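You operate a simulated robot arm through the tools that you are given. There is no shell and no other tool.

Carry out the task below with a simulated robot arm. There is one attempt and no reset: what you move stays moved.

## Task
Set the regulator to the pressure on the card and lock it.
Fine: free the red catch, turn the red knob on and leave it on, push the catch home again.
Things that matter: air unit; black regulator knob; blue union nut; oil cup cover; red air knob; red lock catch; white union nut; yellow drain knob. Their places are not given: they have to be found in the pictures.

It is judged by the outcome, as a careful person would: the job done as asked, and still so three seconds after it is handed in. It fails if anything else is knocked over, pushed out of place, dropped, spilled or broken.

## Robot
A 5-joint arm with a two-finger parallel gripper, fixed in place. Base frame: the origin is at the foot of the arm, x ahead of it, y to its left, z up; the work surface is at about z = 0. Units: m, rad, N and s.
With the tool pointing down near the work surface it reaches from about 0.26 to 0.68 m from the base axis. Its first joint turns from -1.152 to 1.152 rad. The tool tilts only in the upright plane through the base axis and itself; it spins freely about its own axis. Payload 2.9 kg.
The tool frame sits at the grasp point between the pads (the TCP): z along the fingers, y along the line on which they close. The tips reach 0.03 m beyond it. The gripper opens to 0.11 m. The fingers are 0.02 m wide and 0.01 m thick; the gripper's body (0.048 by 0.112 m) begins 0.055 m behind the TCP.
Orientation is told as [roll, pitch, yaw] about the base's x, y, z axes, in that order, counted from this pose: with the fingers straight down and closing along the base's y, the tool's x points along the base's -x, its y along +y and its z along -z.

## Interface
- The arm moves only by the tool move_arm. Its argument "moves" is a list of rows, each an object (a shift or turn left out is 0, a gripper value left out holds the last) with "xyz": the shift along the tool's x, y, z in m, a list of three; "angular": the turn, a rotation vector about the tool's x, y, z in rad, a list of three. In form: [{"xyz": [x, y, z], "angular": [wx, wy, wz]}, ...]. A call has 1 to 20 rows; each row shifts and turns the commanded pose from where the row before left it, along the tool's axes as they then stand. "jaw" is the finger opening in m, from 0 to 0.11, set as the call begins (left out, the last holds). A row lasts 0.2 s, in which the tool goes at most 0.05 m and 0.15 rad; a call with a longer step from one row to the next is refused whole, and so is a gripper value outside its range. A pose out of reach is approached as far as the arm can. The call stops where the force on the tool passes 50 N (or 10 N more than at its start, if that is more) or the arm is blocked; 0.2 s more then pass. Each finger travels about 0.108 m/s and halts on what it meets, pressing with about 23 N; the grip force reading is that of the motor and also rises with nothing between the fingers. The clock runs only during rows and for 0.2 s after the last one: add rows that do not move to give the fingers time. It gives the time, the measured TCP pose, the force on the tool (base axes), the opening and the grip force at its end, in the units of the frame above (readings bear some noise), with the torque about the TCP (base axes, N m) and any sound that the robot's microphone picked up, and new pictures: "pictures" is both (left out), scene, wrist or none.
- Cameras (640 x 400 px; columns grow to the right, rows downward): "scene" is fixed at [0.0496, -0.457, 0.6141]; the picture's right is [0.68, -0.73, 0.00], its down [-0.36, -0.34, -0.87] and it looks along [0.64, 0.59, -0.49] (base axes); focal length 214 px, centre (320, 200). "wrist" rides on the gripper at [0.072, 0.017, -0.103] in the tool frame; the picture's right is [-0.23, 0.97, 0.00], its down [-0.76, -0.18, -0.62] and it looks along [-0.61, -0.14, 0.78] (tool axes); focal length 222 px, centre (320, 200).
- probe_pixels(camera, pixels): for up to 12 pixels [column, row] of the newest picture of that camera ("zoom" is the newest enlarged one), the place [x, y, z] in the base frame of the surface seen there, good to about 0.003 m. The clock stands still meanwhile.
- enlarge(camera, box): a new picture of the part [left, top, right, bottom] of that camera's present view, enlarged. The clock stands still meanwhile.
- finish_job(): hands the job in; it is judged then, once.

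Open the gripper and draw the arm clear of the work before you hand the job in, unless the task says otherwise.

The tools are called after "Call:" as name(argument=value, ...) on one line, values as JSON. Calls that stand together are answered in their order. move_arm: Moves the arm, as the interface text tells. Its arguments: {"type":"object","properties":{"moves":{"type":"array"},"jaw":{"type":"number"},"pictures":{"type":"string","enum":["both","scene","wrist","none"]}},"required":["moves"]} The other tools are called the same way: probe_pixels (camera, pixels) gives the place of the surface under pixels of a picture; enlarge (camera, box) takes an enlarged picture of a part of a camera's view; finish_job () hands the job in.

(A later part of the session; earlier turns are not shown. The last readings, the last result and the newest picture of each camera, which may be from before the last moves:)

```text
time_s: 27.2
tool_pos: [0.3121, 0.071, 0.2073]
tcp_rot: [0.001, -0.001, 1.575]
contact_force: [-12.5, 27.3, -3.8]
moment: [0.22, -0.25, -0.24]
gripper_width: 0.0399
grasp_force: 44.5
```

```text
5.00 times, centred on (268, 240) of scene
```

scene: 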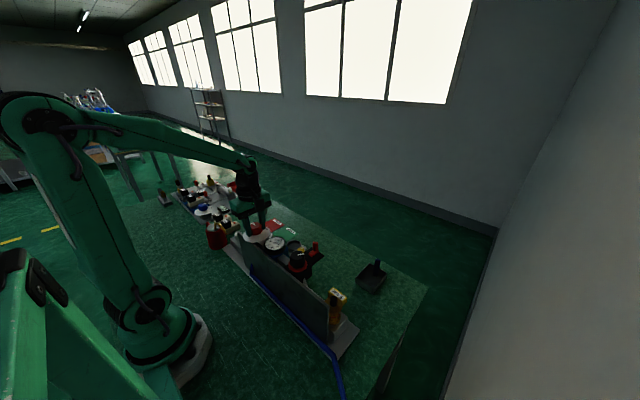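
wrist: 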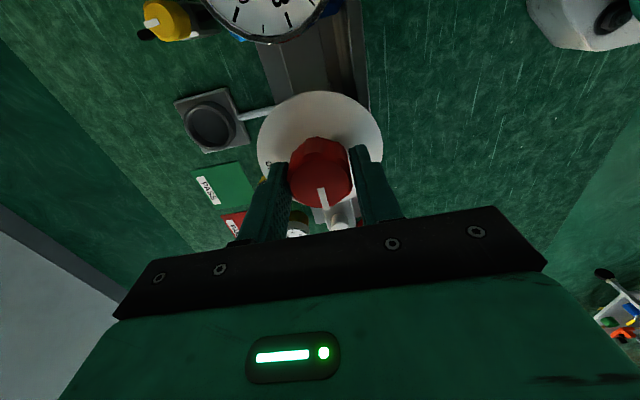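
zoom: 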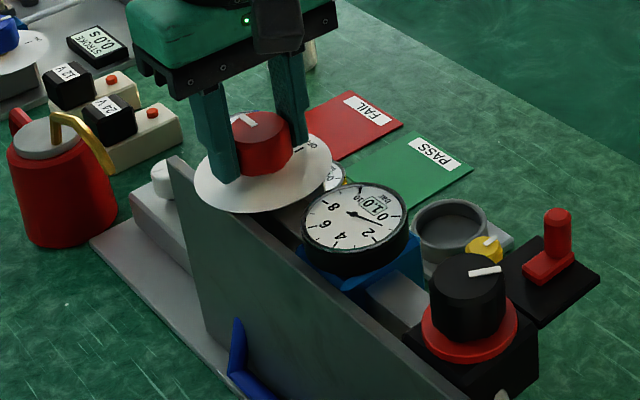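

The pointer now points to +y (ON), the torque has risen to -0.24 Nm (stop felt), and the gauge reads 1.0. I nudge 0.04 rad more against the stop, then open and lift.

Call:
move_arm(moves=[{"angular": [0, 0, -0.04]}, {"xyz": [0, 0, 0]}, {"xyz": [0, 0, 0]}], pictures="wrist")

Call:
enlarge(camera="wrist", box=[256, 80, 384, 240])

```text
time_s: 28.0
tool_pos: [0.3126, 0.0702, 0.2076]
tcp_rot: [0.001, 0.0, 1.611]
contact_force: [-15.0, 20.7, -4.9]
moment: [0.03, -0.31, -0.39]
gripper_width: 0.0398
grasp_force: 45.1
```

wrist: 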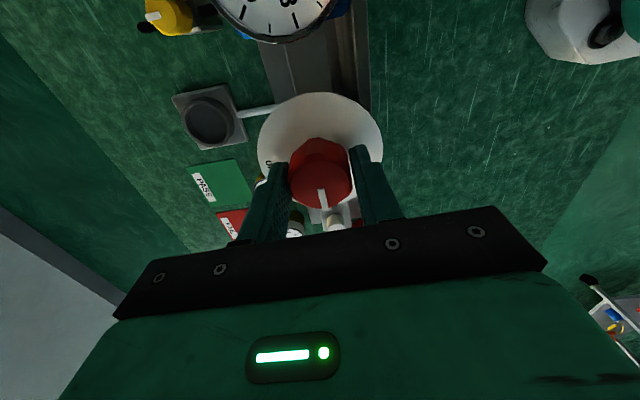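

```text
2.50 times, centred on (320, 160) of wrist
```

zoom: 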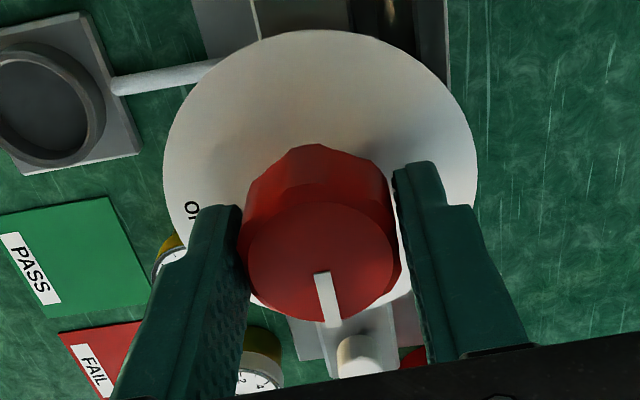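

Torque rose to -0.39 Nm without further turning, so the knob is hard on its ON stop. I open the jaw and lift off.

Call:
move_arm(moves=[{"xyz": [0, 0, 0]}, {"xyz": [0, 0, 0]}, {"xyz": [0, 0, 0]}], jaw=0.06, pictures="none")

Call:
move_arm(moves=[{"xyz": [0, 0, -0.03]}, {"xyz": [0, 0, -0.04]}, {"xyz": [0, 0, -0.04]}, {"angular": [0, 0, 0.15]}, {"angular": [0, 0, 0.15]}, {"angular": [0, 0, 0.15]}, {"angular": [0, 0, 0.15]}, {"angular": [0, 0, 0.15]}, {"angular": [0, 0, 0.15]}, {"angular": [0, 0, 0.15]}, {"angular": [0, 0, 0.15]}, {"angular": [0, 0, 0.15]}, {"angular": [0, 0, 0.15]}, {"angular": [0, 0, 0.11]}, {"xyz": [0, 0, 0]}], pictures="both")

```text
time_s: 28.8
tool_pos: [0.3124, 0.0697, 0.2079]
tcp_rot: [0.0, -0.001, 1.612]
contact_force: [0.0, 0.5, 0.1]
moment: [-0.05, 0.0, -0.01]
gripper_width: 0.06
grasp_force: 0.0
```

```text
time_s: 32.0
tool_pos: [0.3136, 0.0687, 0.3173]
tcp_rot: [0.0, 0.001, -0.001]
contact_force: [0.0, 0.0, 0.8]
moment: [-0.02, 0.01, -0.01]
gripper_width: 0.0601
grasp_force: 0.0
```

scene: 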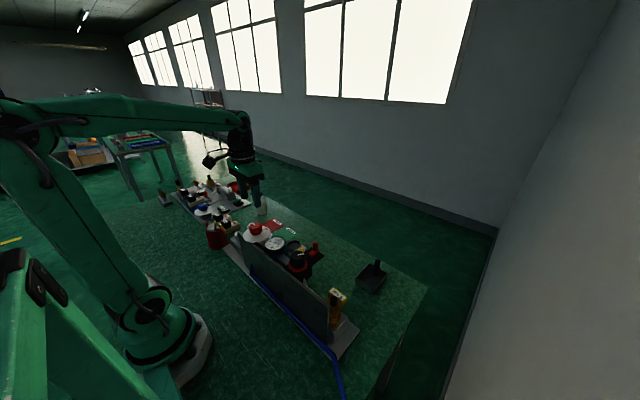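
wrist: 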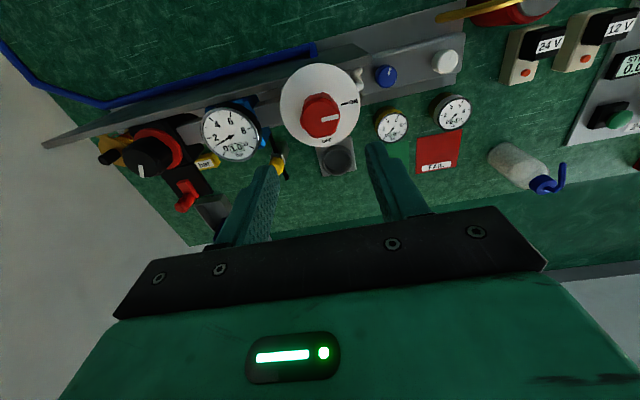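

Call:
enlarge(camera="wrist", box=[190, 50, 390, 180])

```text
3.08 times, centred on (290, 115) of wrist
```

zoom: 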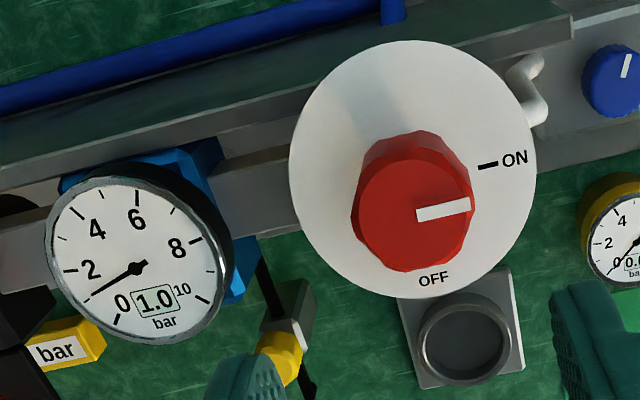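

The red knob points at ON and the gauge reads 1.0. Now I go above the black regulator knob (about (0.310, -0.130)) with the jaw at 0.06, staying high.

Call:
move_arm(moves=[{"xyz": [0.0005, -0.04, 0.005]}, {"xyz": [0.0005, -0.04, 0.005]}, {"xyz": [0.0005, -0.04, 0.005]}, {"xyz": [0.0005, -0.04, 0.005]}, {"xyz": [0, -0.0397, 0.005]}, {"xyz": [0, 0, 0]}, {"xyz": [0, 0, 0]}], jaw=0.06, pictures="both")

Call:
enlarge(camera="wrist", box=[256, 60, 384, 170])

```text
time_s: 33.6
tool_pos: [0.3091, -0.1306, 0.2917]
tcp_rot: [0.001, -0.001, 0.0]
contact_force: [-0.2, 0.1, 0.5]
moment: [0.0, 0.04, 0.02]
gripper_width: 0.0603
grasp_force: 0.1
```

scene: 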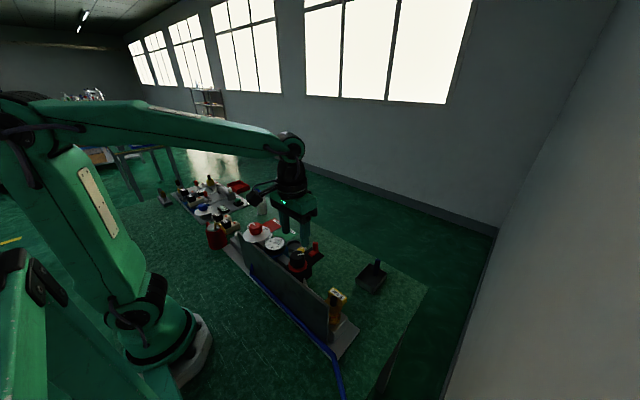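
wrist: 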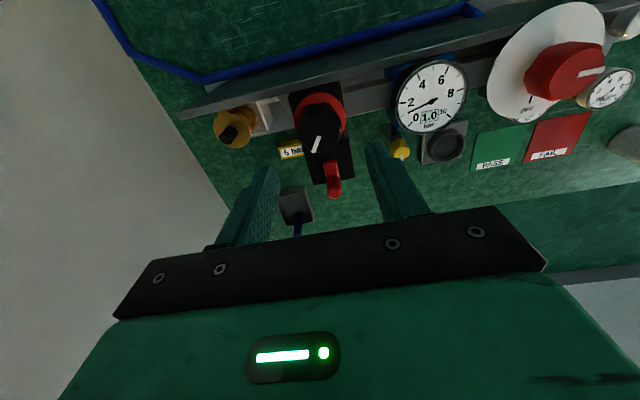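

```text
3.64 times, centred on (320, 115) of wrist
```

zoom: 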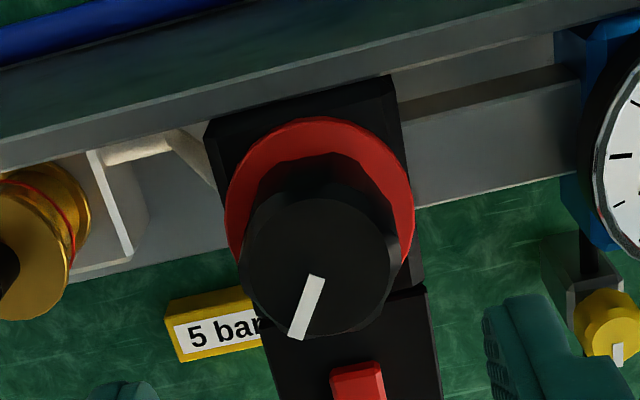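

The black knob's top is centred near (320, 268) in the zoom. I probe its rim to check the centre.

Call:
probe_pixels(camera="zoom", pixels=[[248, 262], [388, 255], [318, 202], [318, 330], [265, 220], [372, 218], [262, 315], [378, 300], [316, 280], [298, 335], [232, 200], [410, 200]])

```text
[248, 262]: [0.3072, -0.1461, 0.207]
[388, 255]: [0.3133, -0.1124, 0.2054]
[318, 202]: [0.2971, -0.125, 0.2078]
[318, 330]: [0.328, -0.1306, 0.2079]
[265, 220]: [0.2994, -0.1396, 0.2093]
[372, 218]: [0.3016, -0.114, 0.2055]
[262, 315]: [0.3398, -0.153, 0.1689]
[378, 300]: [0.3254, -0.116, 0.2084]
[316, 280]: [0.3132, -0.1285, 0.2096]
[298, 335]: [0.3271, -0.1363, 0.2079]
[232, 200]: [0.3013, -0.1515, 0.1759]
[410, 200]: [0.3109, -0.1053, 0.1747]
```

The knob centre is about (0.312, -0.129). I descend around it to TCP z about 0.21, keeping the tips above the red ring at 0.176.

Call:
move_arm(moves=[{"xyz": [-0.0015, 0, 0.03]}, {"xyz": [0, 0, 0.03]}, {"xyz": [0, 0, 0.022]}, {"xyz": [0, 0, 0]}], jaw=0.06, pictures="wrist")

```text
time_s: 34.6
tool_pos: [0.3112, -0.1297, 0.2107]
tcp_rot: [0.0, 0.0, 0.003]
contact_force: [-0.3, 1.1, -0.3]
moment: [0.03, -0.01, 0.0]
gripper_width: 0.0601
grasp_force: 0.0
```

wrist: 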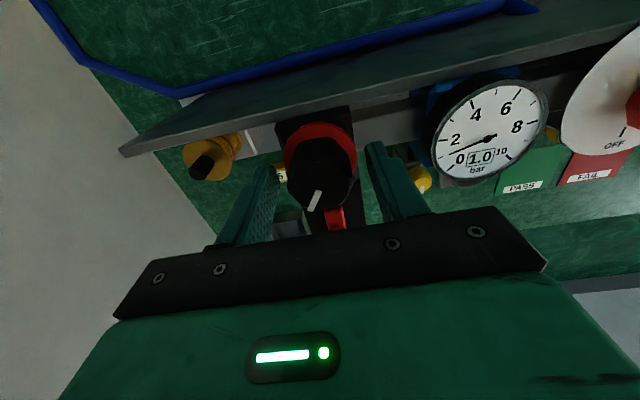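

The knob at (322, 172) sits between the fingers. I close on it and read the side load; the gauge at (490, 130) stays in view.

Call:
move_arm(moves=[{"xyz": [0, 0, 0]}, {"xyz": [0, 0, 0]}, {"xyz": [0, 0, 0]}], jaw=0.0, pictures="wrist")

```text
time_s: 35.4
tool_pos: [0.3102, -0.1298, 0.2106]
tcp_rot: [0.0, 0.0, -0.001]
contact_force: [0.6, -10.7, -8.5]
moment: [-0.53, -0.2, 0.02]
gripper_width: 0.0398
grasp_force: 45.1
```

wrist: 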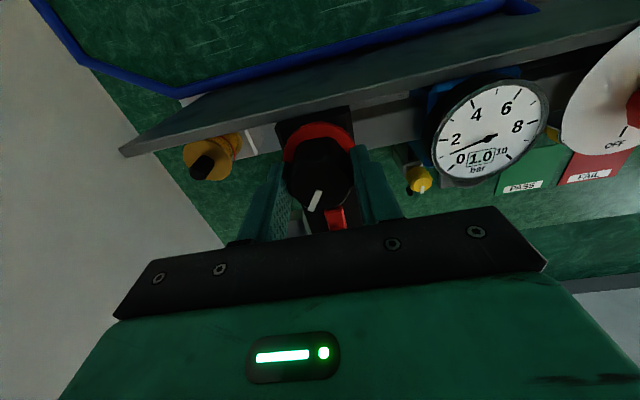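

The side load is only about -11 N. I turn clockwise (tool +z) by 0.2 rad and read the gauge.

Call:
move_arm(moves=[{"angular": [0, 0, 0.05]}, {"angular": [0, 0, 0.05]}, {"angular": [0, 0, 0.05]}, {"angular": [0, 0, 0.05]}, {"xyz": [0, 0, 0]}, {"xyz": [0, 0, 0]}], pictures="wrist")

Call:
enlarge(camera="wrist", box=[256, 70, 576, 240])

```text
time_s: 36.8
tool_pos: [0.3105, -0.1279, 0.2094]
tcp_rot: [0.0, 0.003, -0.197]
contact_force: [-23.7, -14.0, 13.3]
moment: [-0.77, 0.25, -0.03]
gripper_width: 0.0397
grasp_force: 45.0
```

wrist: 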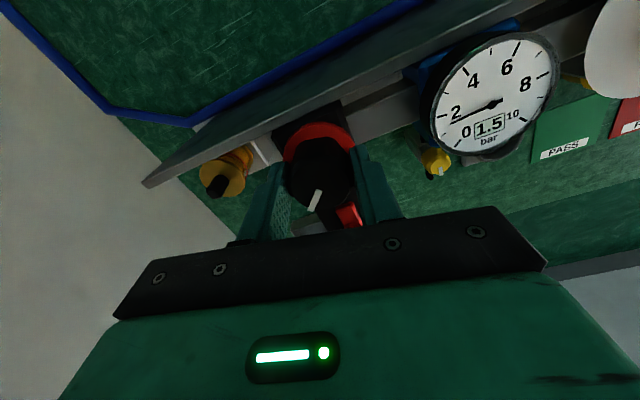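

```text
2.00 times, centred on (416, 155) of wrist
```

zoom: 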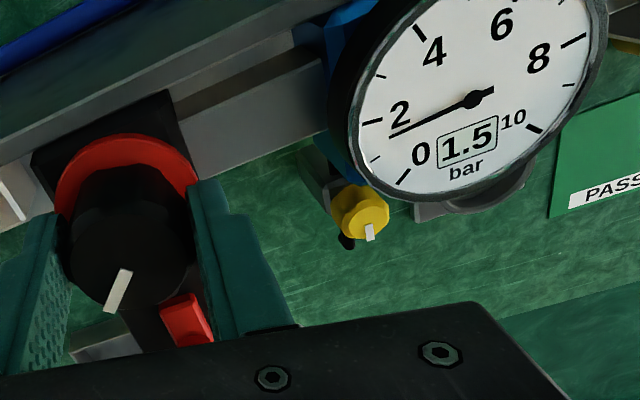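

The gauge rose from 1.0 to 1.5 for 0.2 rad clockwise, so about 2.5 bar per rad; I need about 1.4 rad more. I relieve the side load slightly and turn 0.6 rad more.

Call:
move_arm(moves=[{"xyz": [0.0008, -0.0007, 0]}, {"angular": [0, 0, 0.1]}, {"angular": [0, 0, 0.1]}, {"angular": [0, 0, 0.1]}, {"xyz": [0, 0, 0]}, {"xyz": [0, 0, 0]}], pictures="wrist")

Call:
enlarge(camera="wrist", box=[256, 40, 576, 240])

```text
time_s: 38.2
tool_pos: [0.3114, -0.1287, 0.2107]
tcp_rot: [0.001, 0.003, -0.496]
contact_force: [-10.6, 24.9, 15.1]
moment: [0.5, -0.77, -0.02]
gripper_width: 0.0398
grasp_force: 45.4
```

wrist: 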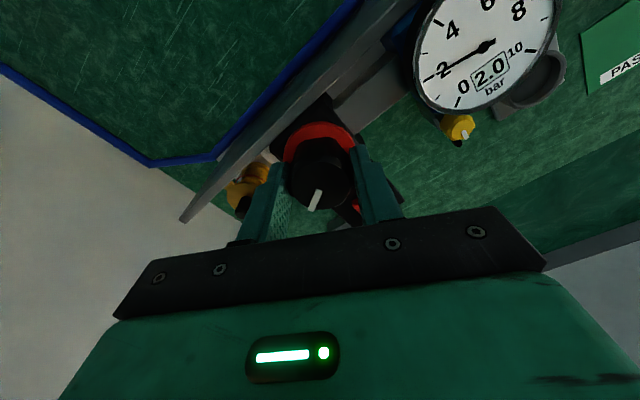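

```text
2.00 times, centred on (416, 140) of wrist
```

zoom: 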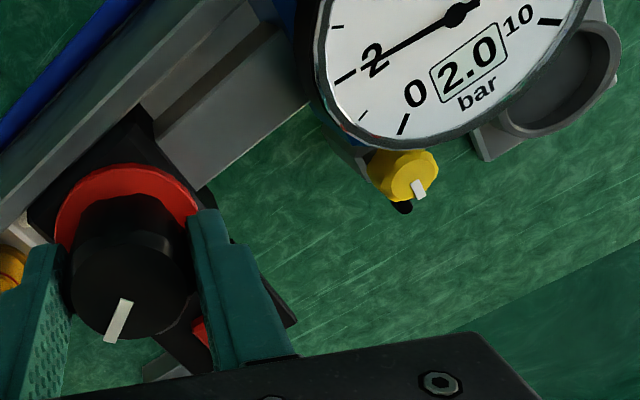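

At yaw -0.5 the gauge reads 2.0, needle on the 2 mark. I relieve the load and turn another 0.5 rad.

Call:
move_arm(moves=[{"xyz": [0.0006, 0.0006, -0.0005]}, {"angular": [0, 0, 0.1]}, {"angular": [0, 0, 0.1]}, {"angular": [0, 0, 0.1]}, {"angular": [0, 0, 0.1]}, {"xyz": [0, 0, 0]}, {"xyz": [0, 0, 0]}], pictures="both")

Call:
enlarge(camera="scene", box=[244, 220, 324, 280])

Call:
enlarge(camera="wrist", box=[256, 0, 576, 200])

```text
time_s: 39.8
tool_pos: [0.3124, -0.129, 0.2095]
tcp_rot: [0.001, -0.002, -0.896]
contact_force: [19.8, 23.7, -14.2]
moment: [-0.45, -0.03, 0.03]
gripper_width: 0.0395
grasp_force: 45.1
```

scene: 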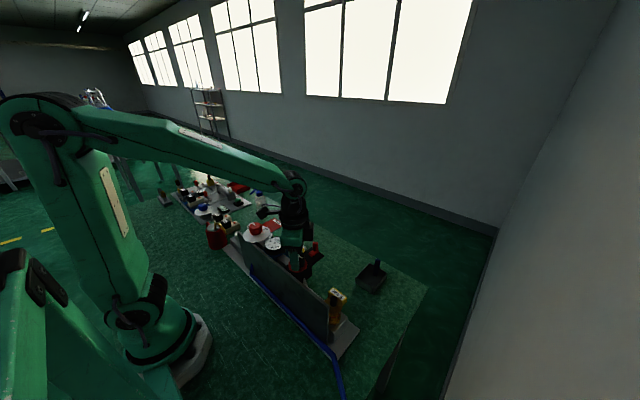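
wrist: 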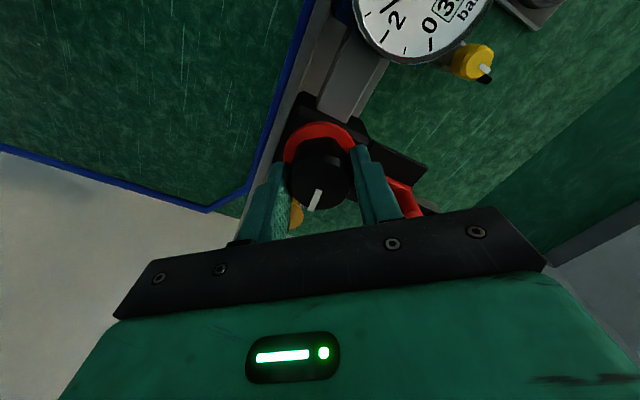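

```text
6.67 times, centred on (284, 250) of scene
```

zoom: 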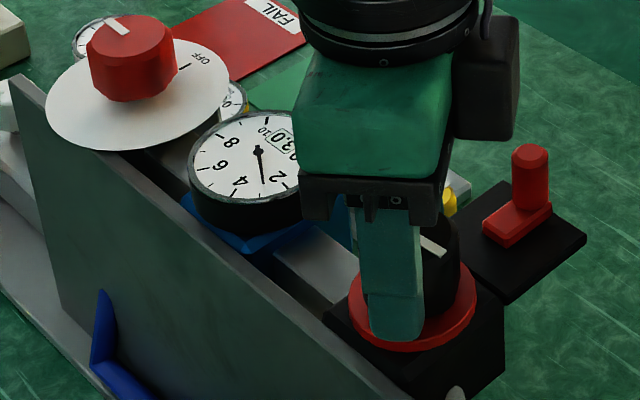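

```text
2.00 times, centred on (416, 100) of wrist
```

zoom: 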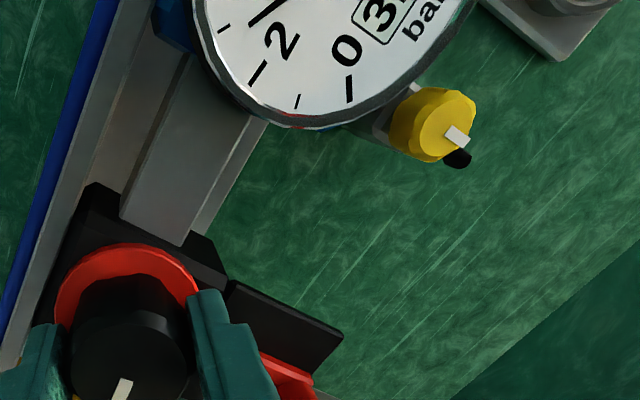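

The gauge reads 3.0 at yaw -0.90 (scene zoom at (278, 140)). I need about 0.9 rad more; I relieve the load and turn 0.5 rad.

Call:
move_arm(moves=[{"xyz": [0.0002, 0.0012, 0.0005]}, {"angular": [0, 0, 0.1]}, {"angular": [0, 0, 0.1]}, {"angular": [0, 0, 0.1]}, {"angular": [0, 0, 0.1]}, {"angular": [0, 0, 0.1]}, {"xyz": [0, 0, 0]}, {"xyz": [0, 0, 0]}], pictures="scene")

Call:
enlarge(camera="scene", box=[244, 220, 324, 280])

```text
time_s: 41.6
tool_pos: [0.312, -0.1292, 0.2097]
tcp_rot: [0.001, 0.0, -1.396]
contact_force: [4.1, 2.0, 2.4]
moment: [0.17, 0.65, 0.0]
gripper_width: 0.0398
grasp_force: 45.0
```

scene: 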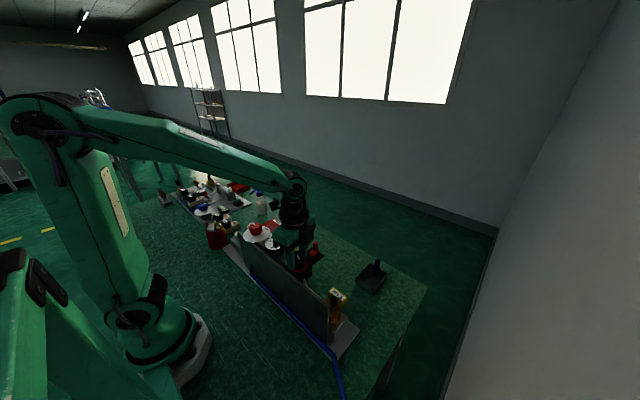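

```text
6.67 times, centred on (284, 250) of scene
```

zoom: 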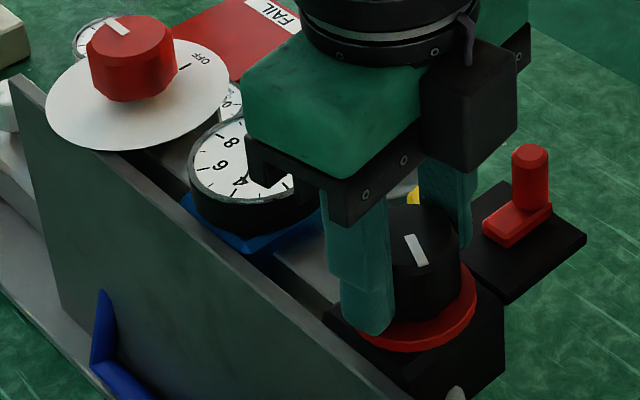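

The needle is near 4 (zoom (247, 180)), partly hidden by the gripper; side load is tiny. I turn 0.4 rad more and then look again.

Call:
move_arm(moves=[{"angular": [0, 0, 0.1]}, {"angular": [0, 0, 0.1]}, {"angular": [0, 0, 0.1]}, {"angular": [0, 0, 0.1]}, {"xyz": [0, 0, 0]}, {"xyz": [0, 0, 0]}], pictures="both")

Call:
enlarge(camera="scene", box=[244, 220, 324, 280])

```text
time_s: 43.0
tool_pos: [0.3122, -0.1288, 0.2107]
tcp_rot: [0.002, 0.0, -1.8]
contact_force: [11.8, -2.2, 2.1]
moment: [0.09, 0.47, 0.03]
gripper_width: 0.0397
grasp_force: 45.4
```

scene: 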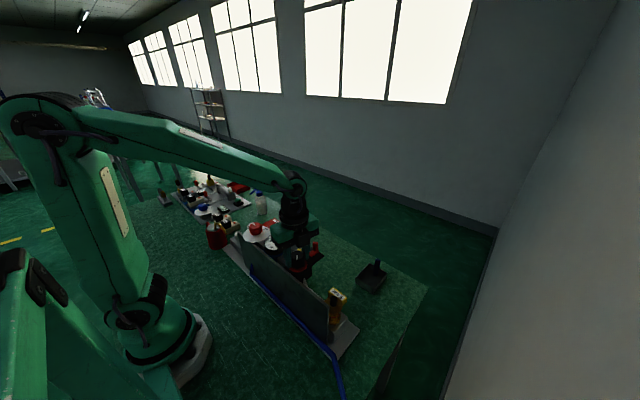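
wrist: 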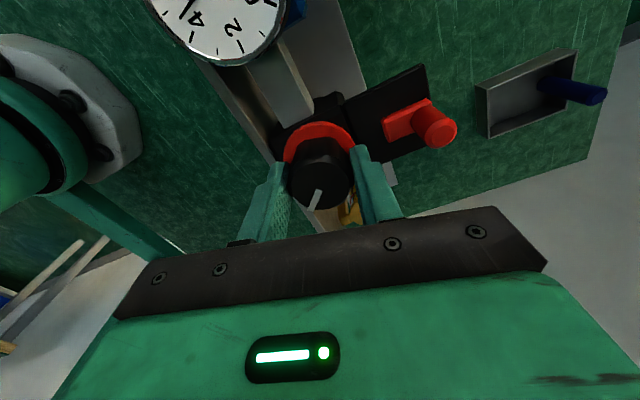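

```text
6.67 times, centred on (284, 250) of scene
```

zoom: 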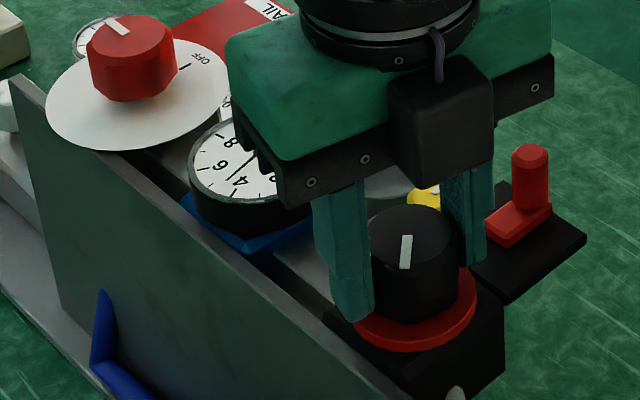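

The needle now lies between 4 and 6. I enlarge the gauge in the wrist view and also examine the scene zoom more closely.

Call:
enlarge(camera="wrist", box=[140, 0, 300, 100])

Call:
enlarge(camera="scene", box=[262, 230, 294, 254])

```text
4.00 times, centred on (220, 50) of wrist
```

zoom: 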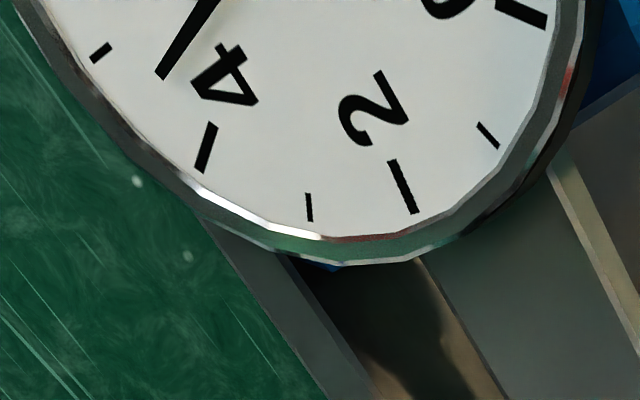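

```text
16.00 times, centred on (278, 242) of scene
```

zoom: 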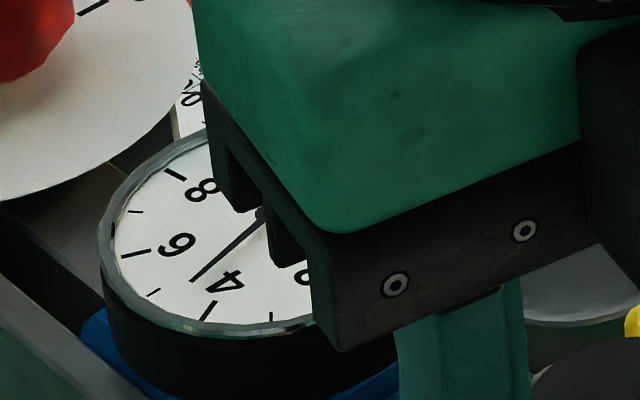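

The needle is about 4.6 (between the 4 mark and the short 5 mark), giving roughly 2 bar per rad. I turn 0.2 rad more.

Call:
move_arm(moves=[{"angular": [0, 0, 0.05]}, {"angular": [0, 0, 0.05]}, {"angular": [0, 0, 0.05]}, {"angular": [0, 0, 0.04]}, {"xyz": [0, 0, 0]}, {"xyz": [0, 0, 0]}], pictures="both")

Call:
enlarge(camera="wrist", box=[100, 0, 260, 100])

Call:
enlarge(camera="scene", box=[262, 230, 294, 254])

```text
time_s: 44.4
tool_pos: [0.3124, -0.1291, 0.2099]
tcp_rot: [0.004, 0.0, -1.988]
contact_force: [18.8, -10.3, 1.0]
moment: [0.36, 0.8, 0.02]
gripper_width: 0.0397
grasp_force: 44.2
```

scene: 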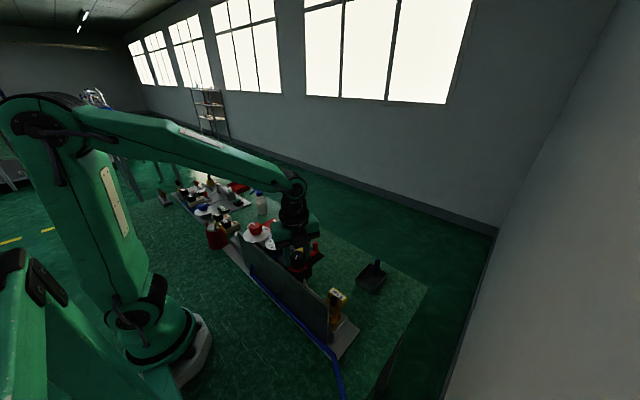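
wrist: 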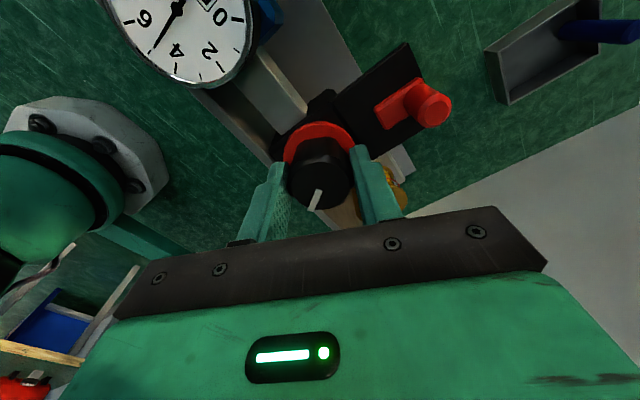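

```text
4.00 times, centred on (180, 50) of wrist
```

zoom: 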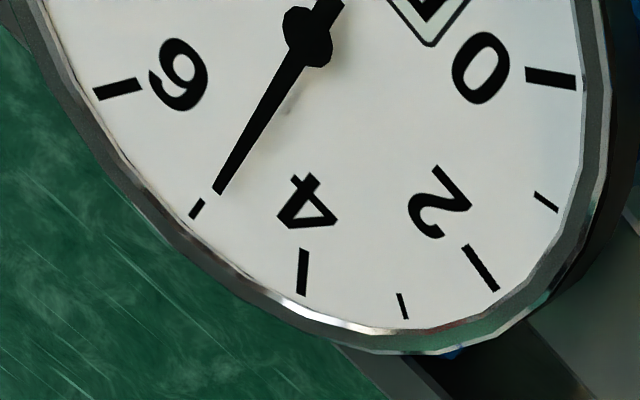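

```text
16.00 times, centred on (278, 242) of scene
```

zoom: 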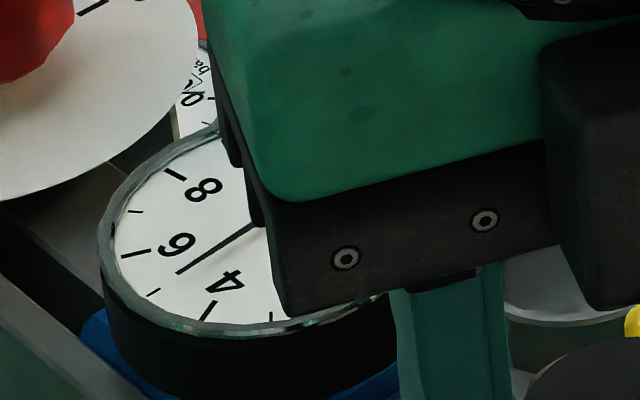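

The needle is now almost at the 5 mark (about 4.9). I first check the panel's top height beside the fingers so opening is safe.

Call:
probe_pixels(camera="scene", pixels=[[283, 275], [280, 268], [285, 280], [290, 285], [270, 265], [300, 290]])

```text
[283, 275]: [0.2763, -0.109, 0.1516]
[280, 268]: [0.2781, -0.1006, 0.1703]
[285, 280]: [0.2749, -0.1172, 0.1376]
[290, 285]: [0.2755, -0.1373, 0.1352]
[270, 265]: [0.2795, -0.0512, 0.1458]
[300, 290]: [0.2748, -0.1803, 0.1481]
```

The panel top is at about 0.171, below my fingertips at 0.18. I relieve the side load, open to 0.055, and lift.

Call:
move_arm(moves=[{"xyz": [0, 0.0008, 0]}, {"xyz": [0, 0, 0]}], pictures="none")

Call:
move_arm(moves=[{"xyz": [0, 0, 0]}, {"xyz": [0, 0, 0]}, {"xyz": [0, 0, -0.03]}, {"xyz": [0, 0, -0.04]}, {"xyz": [0, 0, -0.04]}, {"xyz": [0, 0, 0]}], jaw=0.055, pictures="wrist")

Call:
enlarge(camera="scene", box=[262, 230, 294, 254])

```text
time_s: 45.0
tool_pos: [0.3132, -0.1293, 0.2116]
tcp_rot: [-0.001, 0.0, -1.989]
contact_force: [6.9, -7.6, -0.3]
moment: [-0.5, -0.86, 0.0]
gripper_width: 0.0399
grasp_force: 44.8
```

```text
time_s: 46.4
tool_pos: [0.3127, -0.1302, 0.3204]
tcp_rot: [0.001, 0.0, -1.988]
contact_force: [0.2, 0.0, 0.4]
moment: [0.0, -0.02, 0.02]
gripper_width: 0.0551
grasp_force: 0.0
```

wrist: 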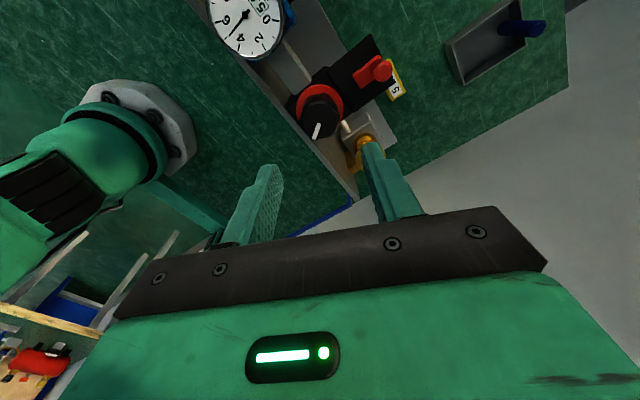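

```text
16.00 times, centred on (278, 242) of scene
```

zoom: 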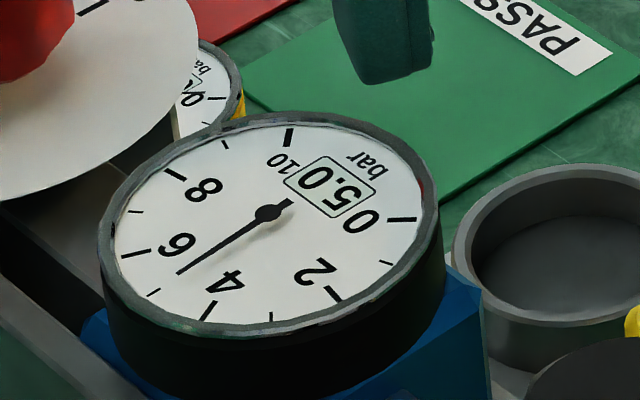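

The display reads 5.0 and the needle lines up with the 5 mark in the scene zoom. I double-check through the wrist view.

Call:
enlarge(camera="wrist", box=[196, 0, 296, 62])

```text
6.40 times, centred on (246, 31) of wrist
```

zoom: 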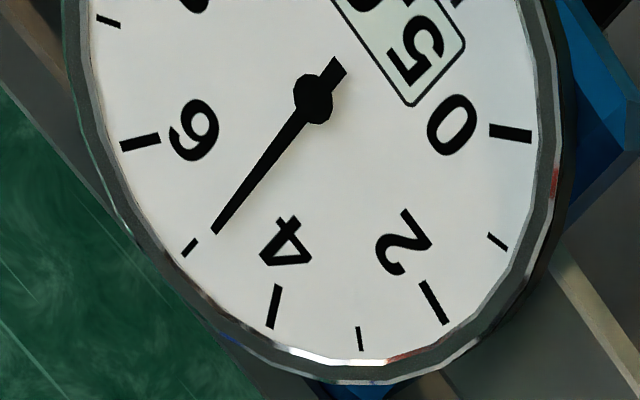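

The display shows 5.0 but seems to step by 0.5, so I want a parallax-free view of the needle. I turn the tool back to yaw 0 and put the wrist camera straight above the gauge.

Call:
move_arm(moves=[{"angular": [0, 0, -0.142]}, {"angular": [0, 0, -0.142]}, {"angular": [0, 0, -0.142]}, {"angular": [0, 0, -0.142]}, {"angular": [0, 0, -0.142]}, {"angular": [0, 0, -0.142]}, {"angular": [0, 0, -0.142]}, {"angular": [0, 0, -0.142]}, {"angular": [0, 0, -0.142]}, {"angular": [0, 0, -0.142]}, {"angular": [0, 0, -0.142]}, {"angular": [0, 0, -0.142]}, {"angular": [0, 0, -0.142]}, {"angular": [0, 0, -0.144]}, {"xyz": [-0.025, 0.028, 0.0]}, {"xyz": [-0.025, 0.028, 0.0]}, {"xyz": [-0.0233, 0.027, 0.01]}, {"xyz": [0, 0, 0]}, {"xyz": [0, 0, 0]}], pictures="wrist")

Call:
enlarge(camera="wrist", box=[240, 0, 400, 100])

```text
time_s: 50.4
tool_pos: [0.3845, -0.0441, 0.3089]
tcp_rot: [0.0, 0.001, 0.005]
contact_force: [-0.3, -0.4, 0.7]
moment: [0.01, -0.02, -0.01]
gripper_width: 0.0549
grasp_force: 0.0
```

wrist: 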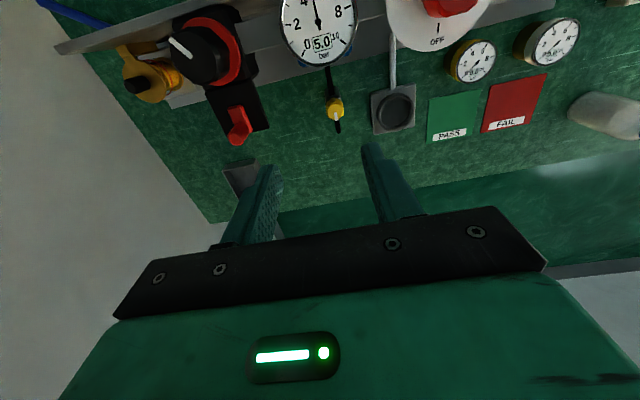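

```text
4.00 times, centred on (320, 50) of wrist
```

zoom: 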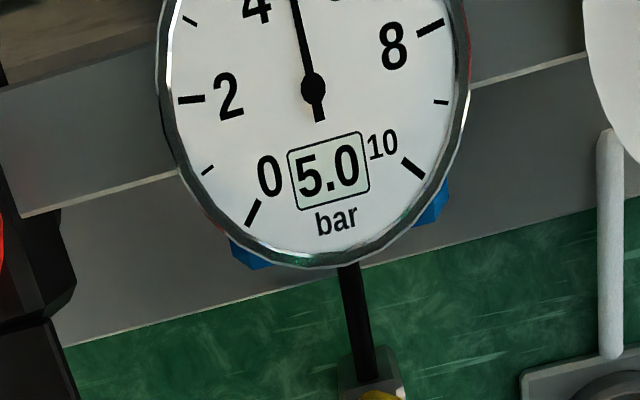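

The gauge is cropped at the top; I shift 35 mm toward the robot so the whole dial is visible.

Call:
move_arm(moves=[{"xyz": [0.0175, 0, 0]}, {"xyz": [0.0175, 0, 0]}, {"xyz": [0, 0, 0]}, {"xyz": [0, 0, 0]}], pictures="wrist")

Call:
enlarge(camera="wrist", box=[256, 0, 384, 90])

```text
time_s: 51.4
tool_pos: [0.3496, -0.0457, 0.3101]
tcp_rot: [-0.001, 0.001, 0.004]
contact_force: [0.2, 0.6, -0.8]
moment: [-0.02, 0.0, -0.01]
gripper_width: 0.055
grasp_force: 0.1
```

wrist: 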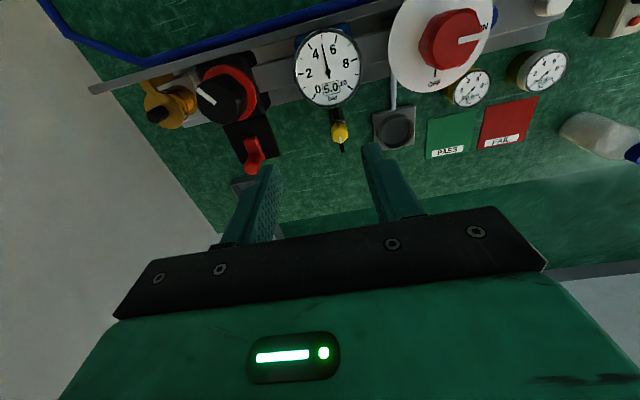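

```text
4.44 times, centred on (320, 45) of wrist
```

zoom: 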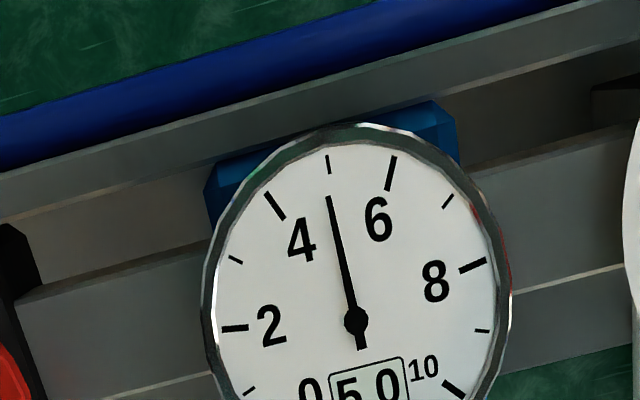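

Needle and 5 mark are close; I zoom further to judge the small offset.

Call:
enlarge(camera="wrist", box=[304, 28, 352, 76])

```text
8.33 times, centred on (328, 52) of wrist
```

zoom: 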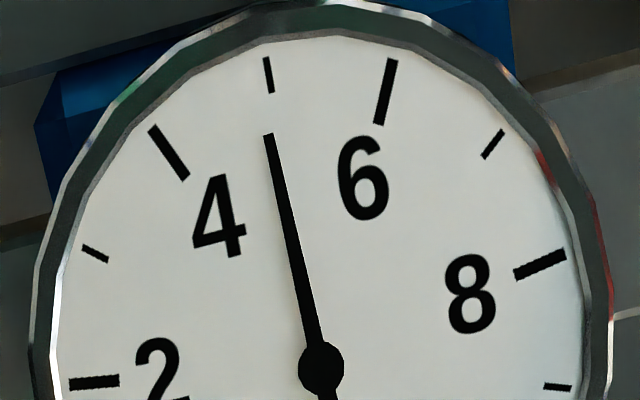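

From the mark geometry the needle stands at about 4.9, just short of 5. I will regrip at exactly the same pose and add a small turn; first I go back above the knob at yaw -1.99.

Call:
move_arm(moves=[{"xyz": [0.01915, -0.0415, 0]}, {"xyz": [0.01915, -0.0415, 0]}, {"angular": [0, 0, 0.142]}, {"angular": [0, 0, 0.142]}, {"angular": [0, 0, 0.142]}, {"angular": [0, 0, 0.142]}, {"angular": [0, 0, 0.142]}, {"angular": [0, 0, 0.142]}, {"angular": [0, 0, 0.142]}, {"angular": [0, 0, 0.142]}, {"angular": [0, 0, 0.142]}, {"angular": [0, 0, 0.142]}, {"angular": [0, 0, 0.142]}, {"angular": [0, 0, 0.142]}, {"angular": [0, 0, 0.142]}, {"angular": [0, 0, 0.144]}, {"xyz": [0, 0, 0]}, {"xyz": [0, 0, 0]}], jaw=0.055, pictures="wrist")

```text
time_s: 55.2
tool_pos: [0.3131, -0.1291, 0.3115]
tcp_rot: [0.0, 0.0, -1.989]
contact_force: [-0.6, 0.3, -0.4]
moment: [0.02, 0.02, 0.02]
gripper_width: 0.0549
grasp_force: 0.1
```

wrist: 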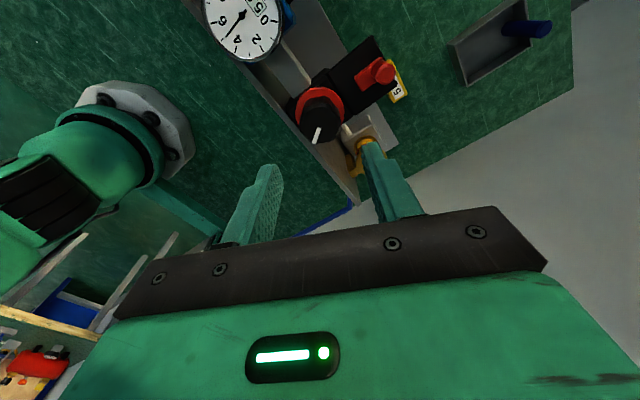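

I am back above the knob at (0.313, -0.129), yaw -1.99. I descend 0.10 m around it and close the jaw again.

Call:
move_arm(moves=[{"xyz": [0, 0, 0.04]}, {"xyz": [0, 0, 0.04]}, {"xyz": [0, 0, 0.02]}, {"xyz": [0, 0, 0]}], jaw=0.055, pictures="none")

Call:
move_arm(moves=[{"xyz": [0, 0, 0]}, {"xyz": [0, 0, 0]}, {"xyz": [0, 0, 0]}], jaw=0.0, pictures="wrist")

Call:
enlarge(camera="wrist", box=[100, 0, 260, 100])

```text
time_s: 56.2
tool_pos: [0.3128, -0.1291, 0.2106]
tcp_rot: [0.0, -0.001, -1.988]
contact_force: [0.1, 0.1, -1.1]
moment: [-0.02, 0.02, 0.01]
gripper_width: 0.0552
grasp_force: 0.1
```

```text
time_s: 57.0
tool_pos: [0.3118, -0.128, 0.211]
tcp_rot: [-0.004, 0.001, -1.988]
contact_force: [-19.4, 9.6, 3.8]
moment: [-0.27, -0.54, -0.02]
gripper_width: 0.0397
grasp_force: 44.9
```

wrist: 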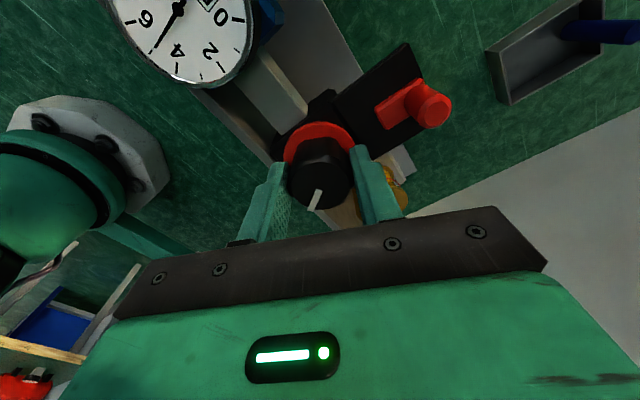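

```text
4.00 times, centred on (180, 50) of wrist
```

zoom: 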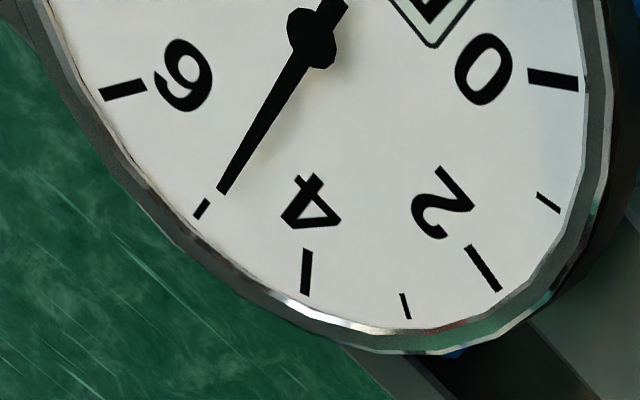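

The needle is unchanged by the regrip. I add 0.055 rad clockwise, with a slight centring shift.

Call:
move_arm(moves=[{"xyz": [0, -0.0006, 0]}, {"angular": [0, 0, 0.03]}, {"angular": [0, 0, 0.025]}, {"xyz": [0, 0, 0]}, {"xyz": [0, 0, 0]}], pictures="wrist")

Call:
enlarge(camera="wrist", box=[100, 0, 260, 100])

```text
time_s: 58.2
tool_pos: [0.3129, -0.1294, 0.2104]
tcp_rot: [0.0, 0.0, -2.044]
contact_force: [-8.3, 8.7, 7.3]
moment: [0.42, 0.67, 0.0]
gripper_width: 0.0395
grasp_force: 45.4
```

wrist: 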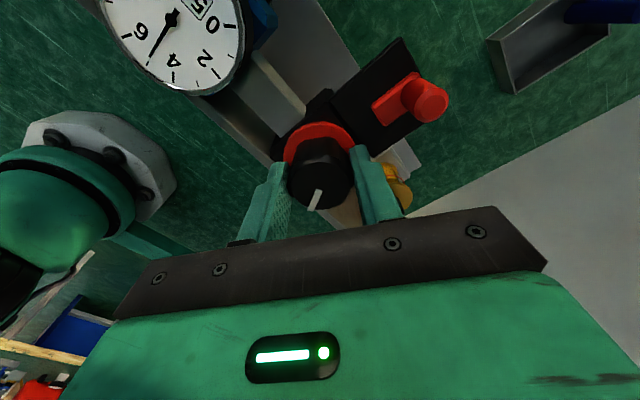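

```text
4.00 times, centred on (180, 50) of wrist
```

zoom: 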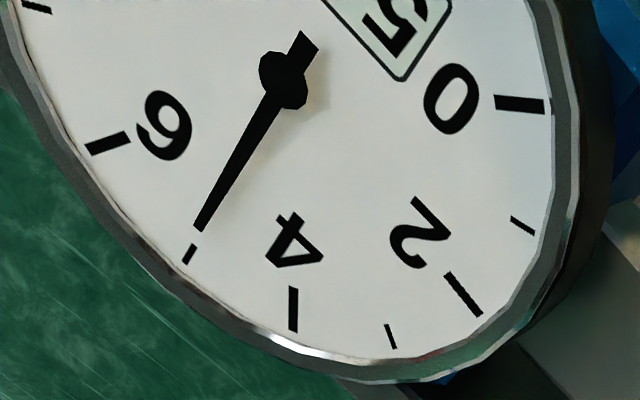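

The needle now points at the 5 mark. I open, lift, turn the tool back to yaw 0 and check from above the gauge again.

Call:
move_arm(moves=[{"xyz": [0, 0, 0]}, {"xyz": [0, 0, 0]}, {"xyz": [0, 0, -0.03]}, {"xyz": [0, 0, -0.035]}, {"xyz": [0, 0, -0.035]}, {"xyz": [0, 0, 0]}], jaw=0.055, pictures="none")

Call:
move_arm(moves=[{"angular": [0, 0, -0.146]}, {"angular": [0, 0, -0.146]}, {"angular": [0, 0, -0.146]}, {"angular": [0, 0, -0.146]}, {"angular": [0, 0, -0.146]}, {"angular": [0, 0, -0.146]}, {"angular": [0, 0, -0.146]}, {"angular": [0, 0, -0.146]}, {"angular": [0, 0, -0.146]}, {"angular": [0, 0, -0.146]}, {"angular": [0, 0, -0.146]}, {"angular": [0, 0, -0.146]}, {"angular": [0, 0, -0.146]}, {"angular": [0, 0, -0.147]}, {"xyz": [-0.01915, 0.0415, 0]}, {"xyz": [-0.01915, 0.0415, 0]}, {"xyz": [0, 0, 0]}, {"xyz": [0, 0, 0]}], pictures="both")

Call:
enlarge(camera="wrist", box=[304, 28, 352, 76])

Call:
enlarge(camera="scene", box=[262, 230, 294, 254])

```text
time_s: 59.6
tool_pos: [0.3114, -0.129, 0.312]
tcp_rot: [-0.001, 0.0, -2.042]
contact_force: [0.3, -0.4, -1.1]
moment: [-0.02, 0.04, -0.03]
gripper_width: 0.055
grasp_force: 0.1
```

```text
time_s: 63.4
tool_pos: [0.3474, -0.0446, 0.3093]
tcp_rot: [0.001, -0.002, 0.003]
contact_force: [0.7, -0.5, 0.3]
moment: [0.0, -0.02, 0.0]
gripper_width: 0.0549
grasp_force: 0.0
```

scene: 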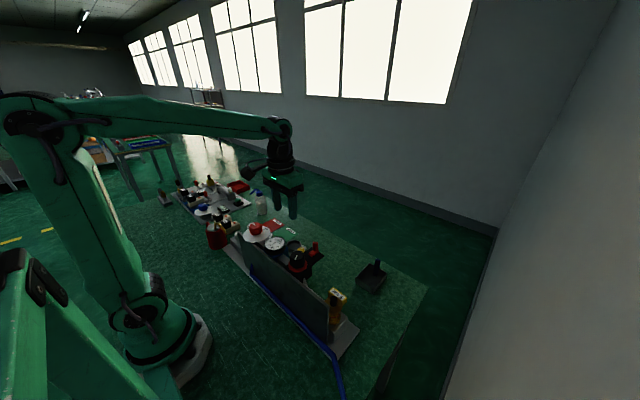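
wrist: 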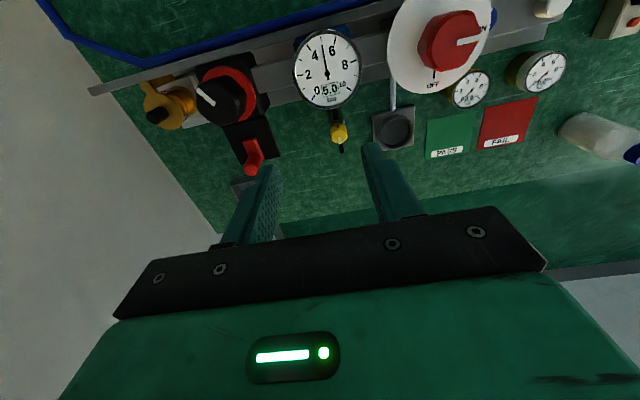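

```text
8.33 times, centred on (328, 52) of wrist
```

zoom: 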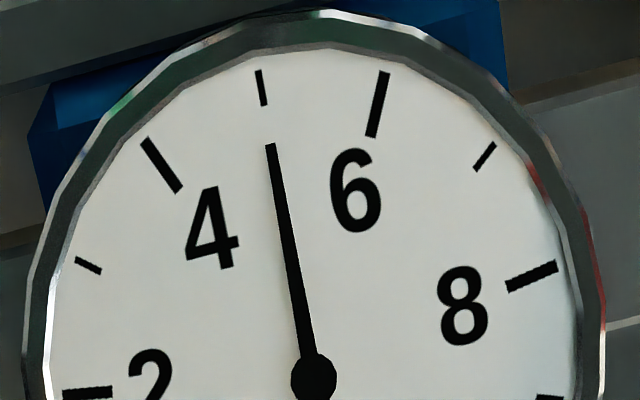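

```text
16.00 times, centred on (278, 242) of scene
```

zoom: 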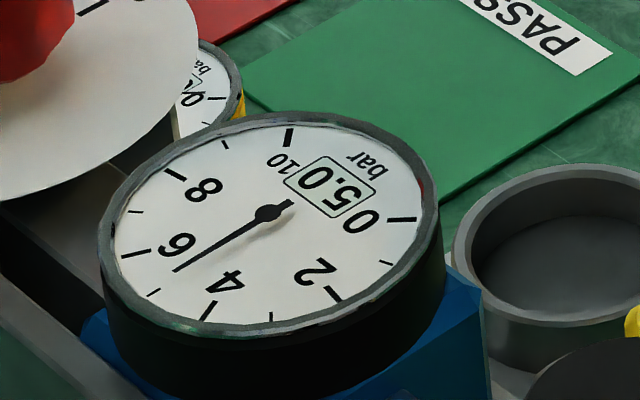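

The needle now sits at about 4.98 on the 5 mark and the display reads 5.0. Next is locking: I go above the catch post (about (0.383, -0.1305)) with the jaw at 0.04.

Call:
move_arm(moves=[{"xyz": [-0.0107, -0.028, 0.02]}, {"xyz": [-0.0107, -0.028, 0.02]}, {"xyz": [-0.0108, -0.028, 0.02]}, {"xyz": [0, 0, 0]}, {"xyz": [0, 0, 0]}], jaw=0.04, pictures="wrist")

Call:
enlarge(camera="wrist", box=[240, 40, 400, 200])

```text
time_s: 64.6
tool_pos: [0.3822, -0.1295, 0.2507]
tcp_rot: [-0.001, -0.001, 0.004]
contact_force: [0.5, 0.1, -0.2]
moment: [0.0, -0.01, 0.0]
gripper_width: 0.04
grasp_force: 0.0
```

wrist: 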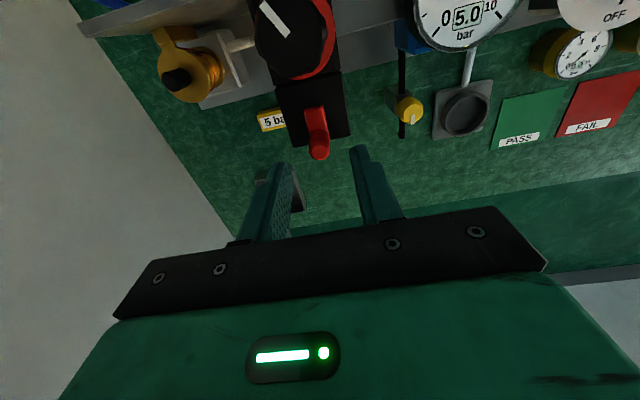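

```text
2.50 times, centred on (320, 120) of wrist
```

zoom: 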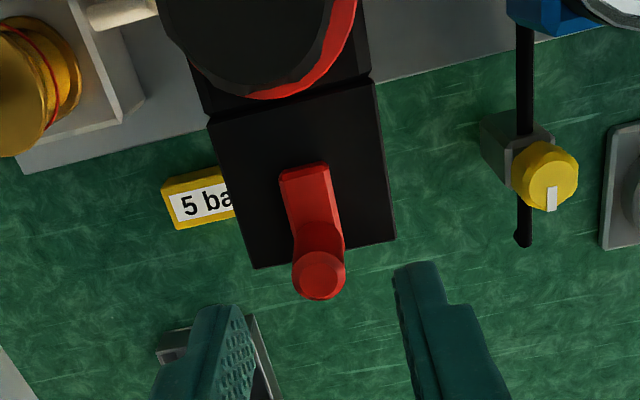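

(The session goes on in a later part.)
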